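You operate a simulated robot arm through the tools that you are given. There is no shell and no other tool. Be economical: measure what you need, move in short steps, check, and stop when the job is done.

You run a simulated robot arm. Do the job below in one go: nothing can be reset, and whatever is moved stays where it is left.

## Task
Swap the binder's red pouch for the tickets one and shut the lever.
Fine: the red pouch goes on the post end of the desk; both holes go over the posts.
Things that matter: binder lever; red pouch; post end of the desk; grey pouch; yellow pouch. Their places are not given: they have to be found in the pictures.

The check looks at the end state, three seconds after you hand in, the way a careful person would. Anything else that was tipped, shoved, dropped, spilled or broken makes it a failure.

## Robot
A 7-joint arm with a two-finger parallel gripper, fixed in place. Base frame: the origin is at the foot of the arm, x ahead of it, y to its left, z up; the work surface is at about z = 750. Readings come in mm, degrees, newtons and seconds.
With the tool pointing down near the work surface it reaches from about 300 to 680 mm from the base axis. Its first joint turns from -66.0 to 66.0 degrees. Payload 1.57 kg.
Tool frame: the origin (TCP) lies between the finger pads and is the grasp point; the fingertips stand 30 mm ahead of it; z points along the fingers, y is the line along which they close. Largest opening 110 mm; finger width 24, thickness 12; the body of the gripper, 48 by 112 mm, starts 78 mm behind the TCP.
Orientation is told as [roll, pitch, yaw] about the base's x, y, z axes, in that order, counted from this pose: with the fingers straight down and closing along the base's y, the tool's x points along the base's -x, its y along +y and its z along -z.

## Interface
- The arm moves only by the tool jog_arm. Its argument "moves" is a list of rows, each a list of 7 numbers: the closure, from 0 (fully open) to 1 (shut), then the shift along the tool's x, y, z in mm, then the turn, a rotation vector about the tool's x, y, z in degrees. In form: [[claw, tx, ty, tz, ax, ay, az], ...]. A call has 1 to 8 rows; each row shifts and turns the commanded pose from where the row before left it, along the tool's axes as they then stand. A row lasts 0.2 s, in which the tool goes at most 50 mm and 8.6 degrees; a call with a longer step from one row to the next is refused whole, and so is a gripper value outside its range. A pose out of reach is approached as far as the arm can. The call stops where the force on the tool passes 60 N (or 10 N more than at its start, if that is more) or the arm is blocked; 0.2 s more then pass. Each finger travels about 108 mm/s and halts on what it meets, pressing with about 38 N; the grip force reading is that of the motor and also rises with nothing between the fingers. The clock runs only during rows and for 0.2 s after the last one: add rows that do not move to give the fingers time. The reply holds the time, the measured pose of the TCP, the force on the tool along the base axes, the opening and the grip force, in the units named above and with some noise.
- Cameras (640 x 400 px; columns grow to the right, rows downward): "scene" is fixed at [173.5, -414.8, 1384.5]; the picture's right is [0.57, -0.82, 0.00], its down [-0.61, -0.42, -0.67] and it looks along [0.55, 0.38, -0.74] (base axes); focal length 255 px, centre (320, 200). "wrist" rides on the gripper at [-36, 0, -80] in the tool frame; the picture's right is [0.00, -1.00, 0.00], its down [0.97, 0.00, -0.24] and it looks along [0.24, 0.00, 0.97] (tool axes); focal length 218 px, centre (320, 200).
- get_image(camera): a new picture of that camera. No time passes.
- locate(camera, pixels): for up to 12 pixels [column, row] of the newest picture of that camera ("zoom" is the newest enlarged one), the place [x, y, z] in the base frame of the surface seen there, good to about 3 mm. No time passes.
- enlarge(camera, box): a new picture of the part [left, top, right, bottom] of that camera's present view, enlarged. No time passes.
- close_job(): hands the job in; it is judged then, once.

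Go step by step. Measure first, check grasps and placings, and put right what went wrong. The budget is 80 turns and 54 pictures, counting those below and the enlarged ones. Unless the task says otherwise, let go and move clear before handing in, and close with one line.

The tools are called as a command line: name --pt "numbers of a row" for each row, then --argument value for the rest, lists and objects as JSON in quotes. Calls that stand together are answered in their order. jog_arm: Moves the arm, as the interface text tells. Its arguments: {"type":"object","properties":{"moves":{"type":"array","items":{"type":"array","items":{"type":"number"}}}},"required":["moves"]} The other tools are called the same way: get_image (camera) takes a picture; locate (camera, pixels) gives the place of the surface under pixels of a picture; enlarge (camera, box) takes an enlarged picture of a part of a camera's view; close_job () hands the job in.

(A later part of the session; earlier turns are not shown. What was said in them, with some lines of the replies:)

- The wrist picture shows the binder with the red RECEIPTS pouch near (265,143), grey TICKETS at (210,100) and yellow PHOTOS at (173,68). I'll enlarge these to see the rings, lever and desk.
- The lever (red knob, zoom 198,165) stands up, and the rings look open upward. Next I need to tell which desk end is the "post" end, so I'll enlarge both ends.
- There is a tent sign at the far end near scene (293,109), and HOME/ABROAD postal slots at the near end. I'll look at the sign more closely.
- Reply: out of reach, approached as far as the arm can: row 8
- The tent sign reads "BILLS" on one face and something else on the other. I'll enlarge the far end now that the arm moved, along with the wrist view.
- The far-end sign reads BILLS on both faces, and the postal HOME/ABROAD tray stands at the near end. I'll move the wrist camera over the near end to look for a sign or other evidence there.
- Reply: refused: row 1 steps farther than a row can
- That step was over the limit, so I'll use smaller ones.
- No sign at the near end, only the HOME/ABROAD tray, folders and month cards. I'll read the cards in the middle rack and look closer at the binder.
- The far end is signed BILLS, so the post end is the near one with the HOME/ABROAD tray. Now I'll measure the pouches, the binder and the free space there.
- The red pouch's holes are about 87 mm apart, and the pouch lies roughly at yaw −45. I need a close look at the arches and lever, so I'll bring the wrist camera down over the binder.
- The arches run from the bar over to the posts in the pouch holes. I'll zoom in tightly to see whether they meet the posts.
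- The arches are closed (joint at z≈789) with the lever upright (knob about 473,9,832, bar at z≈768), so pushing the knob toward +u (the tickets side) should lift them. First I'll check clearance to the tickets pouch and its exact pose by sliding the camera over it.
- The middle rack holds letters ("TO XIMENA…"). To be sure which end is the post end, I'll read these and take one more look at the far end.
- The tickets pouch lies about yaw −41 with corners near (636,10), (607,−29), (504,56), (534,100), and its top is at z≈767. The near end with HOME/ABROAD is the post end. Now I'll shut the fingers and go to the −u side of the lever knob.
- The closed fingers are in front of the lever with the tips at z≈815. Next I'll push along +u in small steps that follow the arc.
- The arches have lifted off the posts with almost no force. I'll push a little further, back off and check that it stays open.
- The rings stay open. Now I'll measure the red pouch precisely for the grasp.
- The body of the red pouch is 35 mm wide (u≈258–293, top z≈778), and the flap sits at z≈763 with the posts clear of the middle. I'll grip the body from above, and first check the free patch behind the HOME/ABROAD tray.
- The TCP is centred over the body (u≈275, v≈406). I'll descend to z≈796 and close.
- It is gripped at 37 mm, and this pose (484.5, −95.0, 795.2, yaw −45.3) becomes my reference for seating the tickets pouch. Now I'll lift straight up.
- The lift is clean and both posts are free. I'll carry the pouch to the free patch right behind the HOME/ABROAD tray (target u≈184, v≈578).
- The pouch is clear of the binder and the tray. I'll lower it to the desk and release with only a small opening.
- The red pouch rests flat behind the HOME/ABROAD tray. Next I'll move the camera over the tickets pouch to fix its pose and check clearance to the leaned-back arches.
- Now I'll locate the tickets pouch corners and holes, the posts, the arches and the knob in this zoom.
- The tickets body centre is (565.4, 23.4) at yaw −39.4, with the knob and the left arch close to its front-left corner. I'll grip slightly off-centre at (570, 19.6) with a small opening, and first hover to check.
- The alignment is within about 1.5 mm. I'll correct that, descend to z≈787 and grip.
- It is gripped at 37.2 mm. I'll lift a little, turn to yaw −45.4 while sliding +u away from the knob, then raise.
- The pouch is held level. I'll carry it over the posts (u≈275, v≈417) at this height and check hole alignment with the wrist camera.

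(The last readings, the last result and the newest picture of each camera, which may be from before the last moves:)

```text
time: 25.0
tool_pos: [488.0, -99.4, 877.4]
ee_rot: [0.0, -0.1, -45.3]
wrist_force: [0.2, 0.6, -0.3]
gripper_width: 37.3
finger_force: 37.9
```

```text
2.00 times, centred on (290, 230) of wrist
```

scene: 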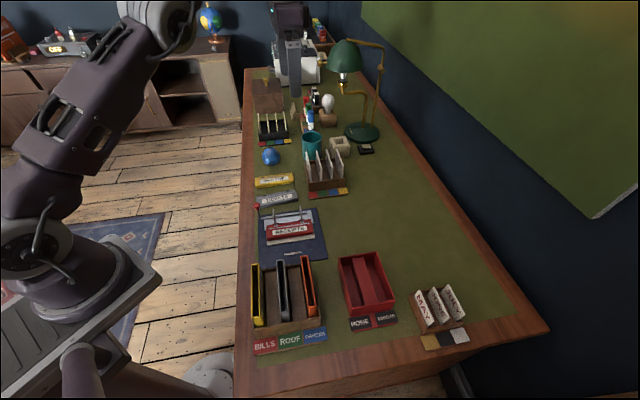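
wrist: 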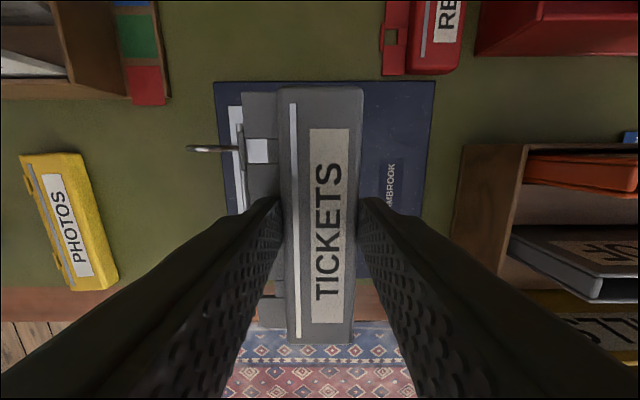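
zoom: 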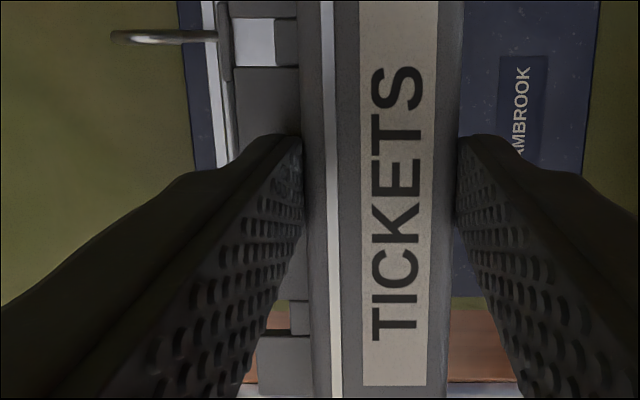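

The right hole sits at about +30.5 mm (u) and +33.7 mm (v) from the TCP, so I need TCP u≈275.5, v≈417. I'll correct by 2 mm, lower to just above the posts and check from the scene camera.

jog_arm --pt "1 -2 0.8 15 0 0 0" --pt "1 0 0 15 0 0 0" --pt "1 0 0 12 0 0 0" --pt "1 0 0 0 0 0 0"

enlarge --camera "scene" --box '[250, 185, 330, 245]'

```text
time: 26.0
tool_pos: [490.6, -100.7, 835.8]
ee_rot: [0.0, 0.0, -45.3]
wrist_force: [0.4, -0.7, -0.2]
gripper_width: 37.1
finger_force: 37.9
```

```text
6.67 times, centred on (290, 215) of scene
```

zoom: 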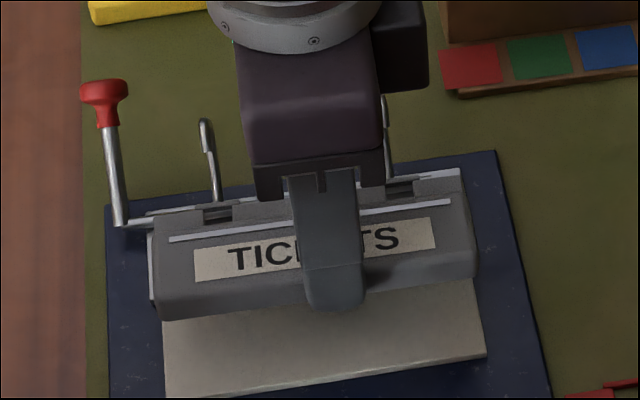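

The alignment looks right. I'll lower gently past the post tops and watch the force.

jog_arm --pt "1 0.7 0 6 0 0 0" --pt "1 0 0 6 0 0 0" --pt "1 0 0 6 0 0 0" --pt "1 0 0 0 0 0 0"

enlarge --camera "scene" --box '[250, 185, 330, 245]'

```text
time: 27.0
tool_pos: [490.1, -100.0, 817.1]
ee_rot: [0.0, -0.1, -45.4]
wrist_force: [-0.5, -0.6, -0.8]
gripper_width: 37.1
finger_force: 37.6
```

```text
6.67 times, centred on (290, 215) of scene
```

zoom: 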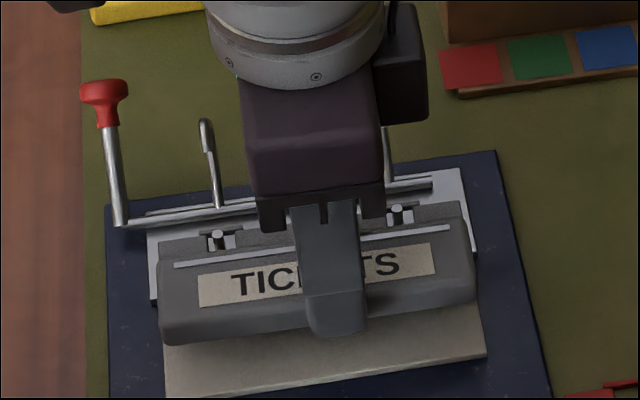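

Both posts now show in the holes at (217,238) and (397,210) with no force. I'll lower to seat it, release with a small opening and rise.

jog_arm --pt "1 0 0 8 0 0 0" --pt "1 0 0 8 0 0 0" --pt "1 0 0 5 0 0 0" --pt "1 0 0 1 0 0 0" --pt "0.6 0 0 0 0 0 0" --pt "0.6 0 0 0 0 0 0"

jog_arm --pt "0.6 0 0 -15 0 0 0" --pt "0.6 0 0 -40 0 0 0" --pt "0.6 0 0 -40 0 0 0" --pt "1 0 0 -30 0 0 0" --pt "1 0 0 0 0 0 0" --pt "1 0 0 0 0 0 0"

enlarge --camera "scene" --box '[240, 175, 330, 245]'

```text
time: 28.4
tool_pos: [489.2, -99.6, 793.8]
ee_rot: [0.0, 0.0, -45.2]
wrist_force: [0.2, -0.1, 0.1]
gripper_width: 44.1
finger_force: 0.0
```

```text
time: 29.8
tool_pos: [488.8, -100.2, 920.5]
ee_rot: [0.0, 0.0, -45.3]
wrist_force: [-0.4, -0.3, 0.0]
gripper_width: 0.0
finger_force: 21.1
```

```text
5.71 times, centred on (285, 210) of scene
```

zoom: 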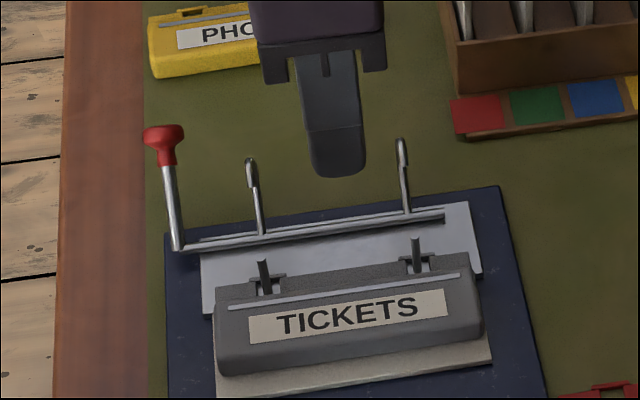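

The tickets pouch is seated on both posts. Now I'll bring the closed fingers to the +u side of the knob to push the lever shut.

jog_arm --pt "1 21.3 36.3 0 0 0 0" --pt "1 21.3 36.3 0 0 0 0" --pt "1 21.3 36.3 0 0 0 0" --pt "1 21.3 36.3 0 0 0 0" --pt "1 0 0 45 0 0 0" --pt "1 0 0 40 0 0 0" --pt "1 0 0 6 0 0 0"

jog_arm --pt "1 0 -10 0 0 0 0" --pt "1 0 -10 0 0 0 0" --pt "1 0 -10 0 0 0 0" --pt "1 0 -10 0 0 0 0" --pt "1 0 -8 0 0 0 0"

enlarge --camera "scene" --box '[240, 175, 330, 245]'

```text
time: 31.4
tool_pos: [534.6, 63.3, 829.4]
ee_rot: [0.1, -0.1, -45.3]
wrist_force: [0.5, 0.2, 0.3]
gripper_width: 0.2
finger_force: 21.2
```

```text
time: 32.6
tool_pos: [501.6, 27.9, 830.5]
ee_rot: [0.2, -0.1, -45.2]
wrist_force: [6.5, 10.6, 7.6]
gripper_width: 0.2
finger_force: 21.7
```

```text
5.71 times, centred on (285, 210) of scene
```

zoom: 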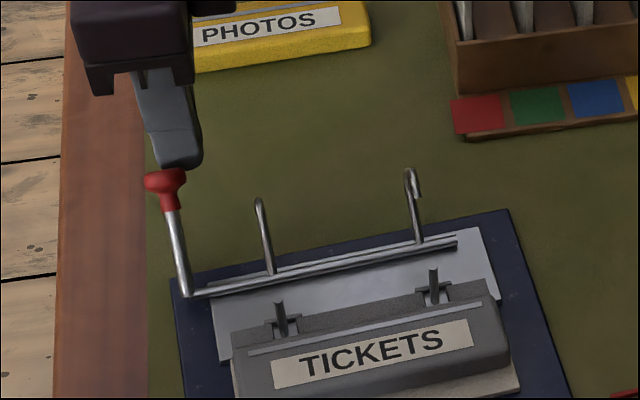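

The binder slid and turned a little because friction on the knob stopped the lever from rising. I'll measure where it now lies, using the newest zoom, before doing anything else.

locate --camera "zoom" --pixels '[[281, 308], [433, 272], [506, 212], [165, 185], [190, 292], [455, 243], [175, 262], [260, 203], [410, 175], [250, 350], [490, 290], [172, 285]]'

```text
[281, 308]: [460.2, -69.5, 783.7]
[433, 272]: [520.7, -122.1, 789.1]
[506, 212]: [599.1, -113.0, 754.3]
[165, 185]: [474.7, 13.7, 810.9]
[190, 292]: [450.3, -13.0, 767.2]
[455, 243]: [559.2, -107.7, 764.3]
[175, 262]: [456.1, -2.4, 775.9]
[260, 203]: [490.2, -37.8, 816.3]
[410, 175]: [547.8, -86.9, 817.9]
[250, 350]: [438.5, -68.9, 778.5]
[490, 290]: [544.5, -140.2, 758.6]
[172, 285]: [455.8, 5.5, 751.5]
```

The binder turned about 4.5° and moved about 30 mm toward −u, while the lever stayed open at about 48°. I'll back off, tilt the tool so the fingers lie parallel under the lever, and then swing it closed about the bar axis so that it isn't dragged.

jog_arm --pt "1 0 20 0 0 0 0" --pt "1 12 18 8 0 0 -4.4" --pt "1 0 0 0 8 0 0" --pt "1 0 0 0 8 0 0" --pt "1 0 0 0 8 0 0" --pt "1 0 0 0 8 0 0" --pt "1 0 0 0 8 0 0" --pt "1 0 0 0 8 0 0"

```text
time: 34.4
tool_pos: [517.0, 64.5, 821.1]
ee_rot: [-48.1, 0.1, -41.0]
wrist_force: [-0.1, -0.6, 0.2]
gripper_width: 0.2
finger_force: 21.5
```

The pose is as planned. Now I'll slide the fingers in under the lever, parallel to it.

jog_arm --pt "1 0 0 20 0 0 0" --pt "1 0 0 20 0 0 0"

enlarge --camera "scene" --box '[225, 165, 345, 265]'

```text
time: 35.0
tool_pos: [499.7, 42.3, 795.0]
ee_rot: [-48.0, 0.0, -40.9]
wrist_force: [-0.3, 0.1, 0.7]
gripper_width: 0.1
finger_force: 21.7
```

```text
4.00 times, centred on (285, 215) of scene
```

zoom: 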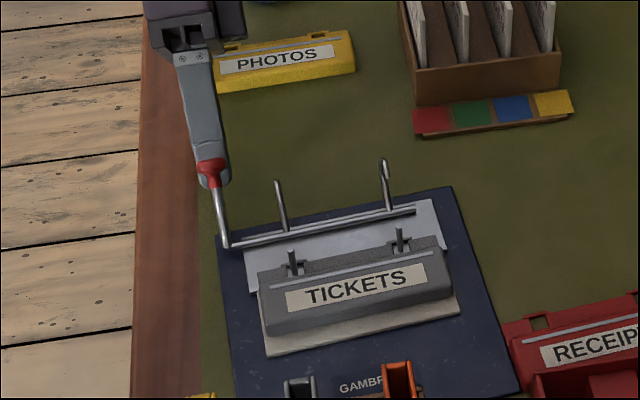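

The fingers are right under the knob. I'll close the gap and swing 24° about the bar axis.

jog_arm --pt "1 0 -6 0 0 0 0" --pt "1 0 -10.4 -2.3 -8 0 0" --pt "1 0 -10.4 -2.3 -8 0 0" --pt "1 0 -10.4 -2.3 -8 0 0"

```text
time: 36.0
tool_pos: [483.4, 22.9, 824.4]
ee_rot: [-23.9, 0.0, -40.9]
wrist_force: [0.1, -0.3, 0.0]
gripper_width: 0.1
finger_force: 21.6
```

No resisting force so far. I'll continue the swing toward upright.

jog_arm --pt "1 0 -10.4 -2.3 -8 0 0" --pt "1 0 -10.4 -2.3 -8 0 0" --pt "1 0 -5.2 -0.8 -4 0 0"

enlarge --camera "scene" --box '[225, 165, 345, 265]'

```text
time: 36.8
tool_pos: [468.4, 5.1, 837.0]
ee_rot: [-3.9, 0.1, -40.9]
wrist_force: [-0.6, 0.8, 0.3]
gripper_width: 0.0
finger_force: 20.8
```

```text
4.00 times, centred on (285, 215) of scene
```

zoom: 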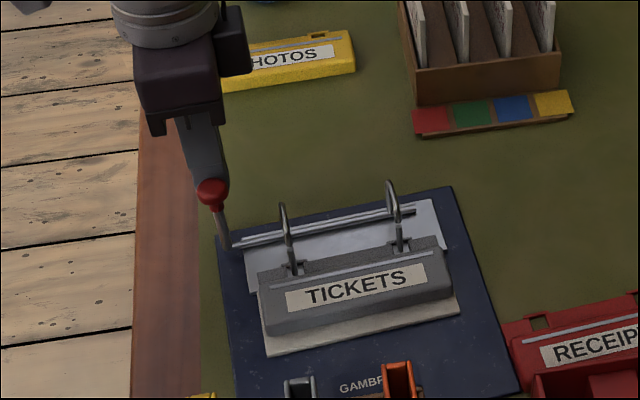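

The arches are nearly on the posts. I'll do the last few degrees gently and then back away from the lever.

jog_arm --pt "1 0 -4.5 -0.5 -4 0 0" --pt "1 0 -1.5 0 0 0 0" --pt "1 0 0 0 0 0 0"

```text
time: 37.6
tool_pos: [465.9, 2.2, 837.3]
ee_rot: [0.1, 0.0, -40.8]
wrist_force: [4.0, 7.5, -0.8]
gripper_width: 0.0
finger_force: 21.0
```

The contact force rises with the lever upright, so it's at its stop. I'll back off, rise and take a picture to verify it and to locate the pouch and binder.

jog_arm --pt "1 0 10 0 0 0 0" --pt "1 0 20 -10 0 0 0" --pt "1 0 20 -40 0 0 0" --pt "0.5 0 20 -40 0 0 0" --pt "0.5 -20 20 -30 0 0 0"

enlarge --camera "scene" --box '[235, 185, 345, 275]'

```text
time: 38.8
tool_pos: [537.4, 56.5, 957.7]
ee_rot: [0.0, 0.0, -40.9]
wrist_force: [0.1, 0.9, 1.0]
gripper_width: 55.0
finger_force: 0.1
```

```text
4.44 times, centred on (290, 230) of scene
```

zoom: 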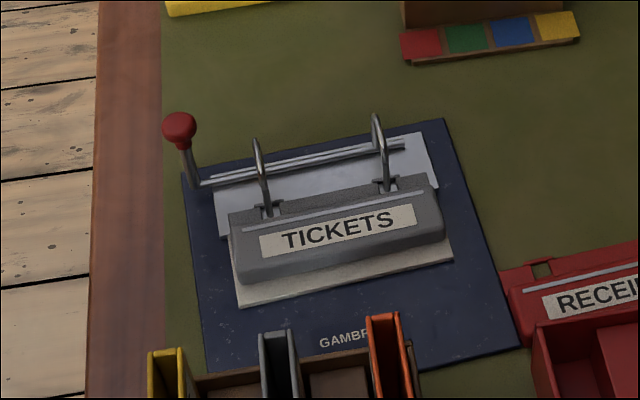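

The lever is shut with both arches down on the posts. The binder now lies close to the folder rack and the red pouch, so I'll measure the gaps and the pouch body before dragging the binder back by the pouch.

locate --camera "zoom" --pixels '[[184, 180], [442, 122], [515, 345], [212, 368], [505, 275], [525, 340], [235, 225], [437, 190], [443, 235], [240, 275], [265, 205], [389, 180]]'

locate --camera "zoom" --pixels '[[230, 375], [340, 352], [415, 345], [425, 360], [260, 345], [535, 335], [500, 290], [480, 260], [179, 128], [300, 235], [340, 225], [300, 265]]'

```text
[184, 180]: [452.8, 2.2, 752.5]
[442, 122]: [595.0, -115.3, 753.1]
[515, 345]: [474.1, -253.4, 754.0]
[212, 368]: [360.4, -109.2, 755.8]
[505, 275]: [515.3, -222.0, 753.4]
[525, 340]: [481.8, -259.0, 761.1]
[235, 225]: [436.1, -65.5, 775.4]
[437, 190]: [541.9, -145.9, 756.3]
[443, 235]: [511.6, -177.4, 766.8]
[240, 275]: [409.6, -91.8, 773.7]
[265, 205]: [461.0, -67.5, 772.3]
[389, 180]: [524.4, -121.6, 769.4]
```

```text
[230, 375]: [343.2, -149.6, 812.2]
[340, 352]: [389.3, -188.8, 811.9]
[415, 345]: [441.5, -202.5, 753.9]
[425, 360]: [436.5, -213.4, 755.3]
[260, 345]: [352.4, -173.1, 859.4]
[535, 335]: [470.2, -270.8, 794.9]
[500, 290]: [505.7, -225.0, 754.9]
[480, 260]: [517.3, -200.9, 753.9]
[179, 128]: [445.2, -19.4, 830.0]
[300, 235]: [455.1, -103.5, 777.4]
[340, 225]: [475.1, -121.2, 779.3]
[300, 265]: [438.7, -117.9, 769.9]
```

I'll drag the binder back to its starting place by gripping the tickets body, since the posts couple it to the binder. First I'll hover over the pouch at about (473, −123).

jog_arm --pt "0.5 -13.8 -35.6 0 0 0 0.2" --pt "0.5 -13.8 -35.6 0 0 0 0" --pt "0.5 -13.8 -35.6 0 0 0 0" --pt "0.5 -13.8 -35.6 0 0 0 0" --pt "0.5 -13.8 -35.6 0 0 0 0" --pt "0.5 0 0 45 0 0 0" --pt "0.5 0 0 45 0 0 0" --pt "0.5 0 0 38 0 0 0"

```text
time: 40.6
tool_pos: [472.0, -121.9, 831.2]
ee_rot: [0.0, 0.0, -41.1]
wrist_force: [-0.4, 0.0, -0.6]
gripper_width: 55.0
finger_force: 0.1
```

I'm on target. I'll descend carefully and grip.

jog_arm --pt "0.5 0 0 12 0 0 -0.4" --pt "0.5 0 0 12 0 0 0" --pt "0.5 0 0 11 0 0 0" --pt "1 0 0 0 0 0 0" --pt "1 0 0 0 0 0 0"

```text
time: 41.8
tool_pos: [471.9, -121.4, 795.0]
ee_rot: [0.0, -0.2, -40.7]
wrist_force: [3.6, 3.6, 5.4]
gripper_width: 37.2
finger_force: 37.9
```

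It is gripped at 37.2 mm. Now I'll slide back slowly about 31 mm along +u while turning +4.7° back.

jog_arm --pt "1 0.2 5 0 0 0 0.7" --pt "1 0.2 5 0 0 0 0.8" --pt "1 0.2 5 0 0 0 0.8" --pt "1 0.2 5 0 0 0 0.8" --pt "1 0.1 5 0 0 0 0.8" --pt "1 0 5.6 0 0 0 0.8" --pt "1 0 0 0 0 0 0"

```text
time: 43.4
tool_pos: [492.8, -99.1, 795.0]
ee_rot: [0.0, -0.1, -45.5]
wrist_force: [-10.0, -10.4, 25.7]
gripper_width: 37.2
finger_force: 38.2
```

It's back at the seated reference pose. I'll release, rise and move clear, then take the last picture.

jog_arm --pt "1 0 0 -0.5 0 0 0" --pt "0.6 0 0 0 0 0 0" --pt "0.6 0 0 0 0 0 0" --pt "0.6 0 0 -15 0 0 0" --pt "0.6 0 0 -40 0 0 0" --pt "0.6 0 0 -45 0 0 0" --pt "0.6 0 40 -25 0 0 0" --pt "0.6 0 45 -20 0 0 0"

jog_arm --pt "0.6 0 45 -15 0 0 0" --pt "0.6 0 40 -15 0 0 0"

enlarge --camera "scene" --box '[235, 165, 395, 285]'

```text
time: 45.2
tool_pos: [553.3, -38.8, 941.0]
ee_rot: [-0.1, 0.1, -45.3]
wrist_force: [-0.9, 0.3, 0.3]
gripper_width: 43.9
finger_force: 0.1
```

```text
time: 45.8
tool_pos: [614.9, 18.6, 971.2]
ee_rot: [0.1, 0.0, -45.4]
wrist_force: [0.0, 0.7, 0.1]
gripper_width: 44.5
finger_force: 0.1
```

```text
3.33 times, centred on (315, 225) of scene
```

zoom: 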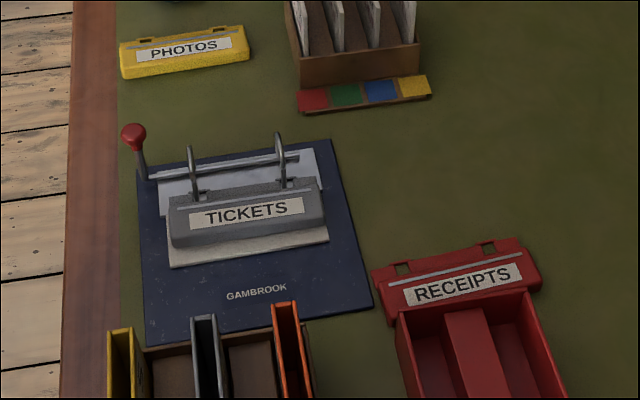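

The binder is back with TICKETS on the posts and the arches down. I'll check the lever, posts and binder corners by measurement.

locate --camera "zoom" --pixels '[[133, 133], [150, 178], [297, 157], [194, 193], [282, 181], [368, 306], [328, 142], [378, 275], [195, 165], [283, 150]]'

```text
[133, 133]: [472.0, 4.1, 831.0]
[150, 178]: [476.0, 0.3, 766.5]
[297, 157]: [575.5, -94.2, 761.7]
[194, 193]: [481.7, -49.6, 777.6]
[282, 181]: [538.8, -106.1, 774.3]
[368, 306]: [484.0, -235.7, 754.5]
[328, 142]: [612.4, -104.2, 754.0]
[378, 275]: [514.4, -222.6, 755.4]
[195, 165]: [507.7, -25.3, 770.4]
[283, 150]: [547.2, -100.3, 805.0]
```

The knob stands directly over the bar (lever shut), both posts are through the holes, and the binder corners are within about 7 mm of where they started. I'm handing in.

close_job

```text
The job is handed in.
```

The tickets pouch is on both binder posts with the lever shut, and the red pouch lies behind the HOME/ABROAD tray, which I took as the post end because the far end is signed BILLS; the binder slid about 30 mm on my first try at the lever, so I dragged it back to within about 7 mm, and it may have nudged the red pouch slightly.
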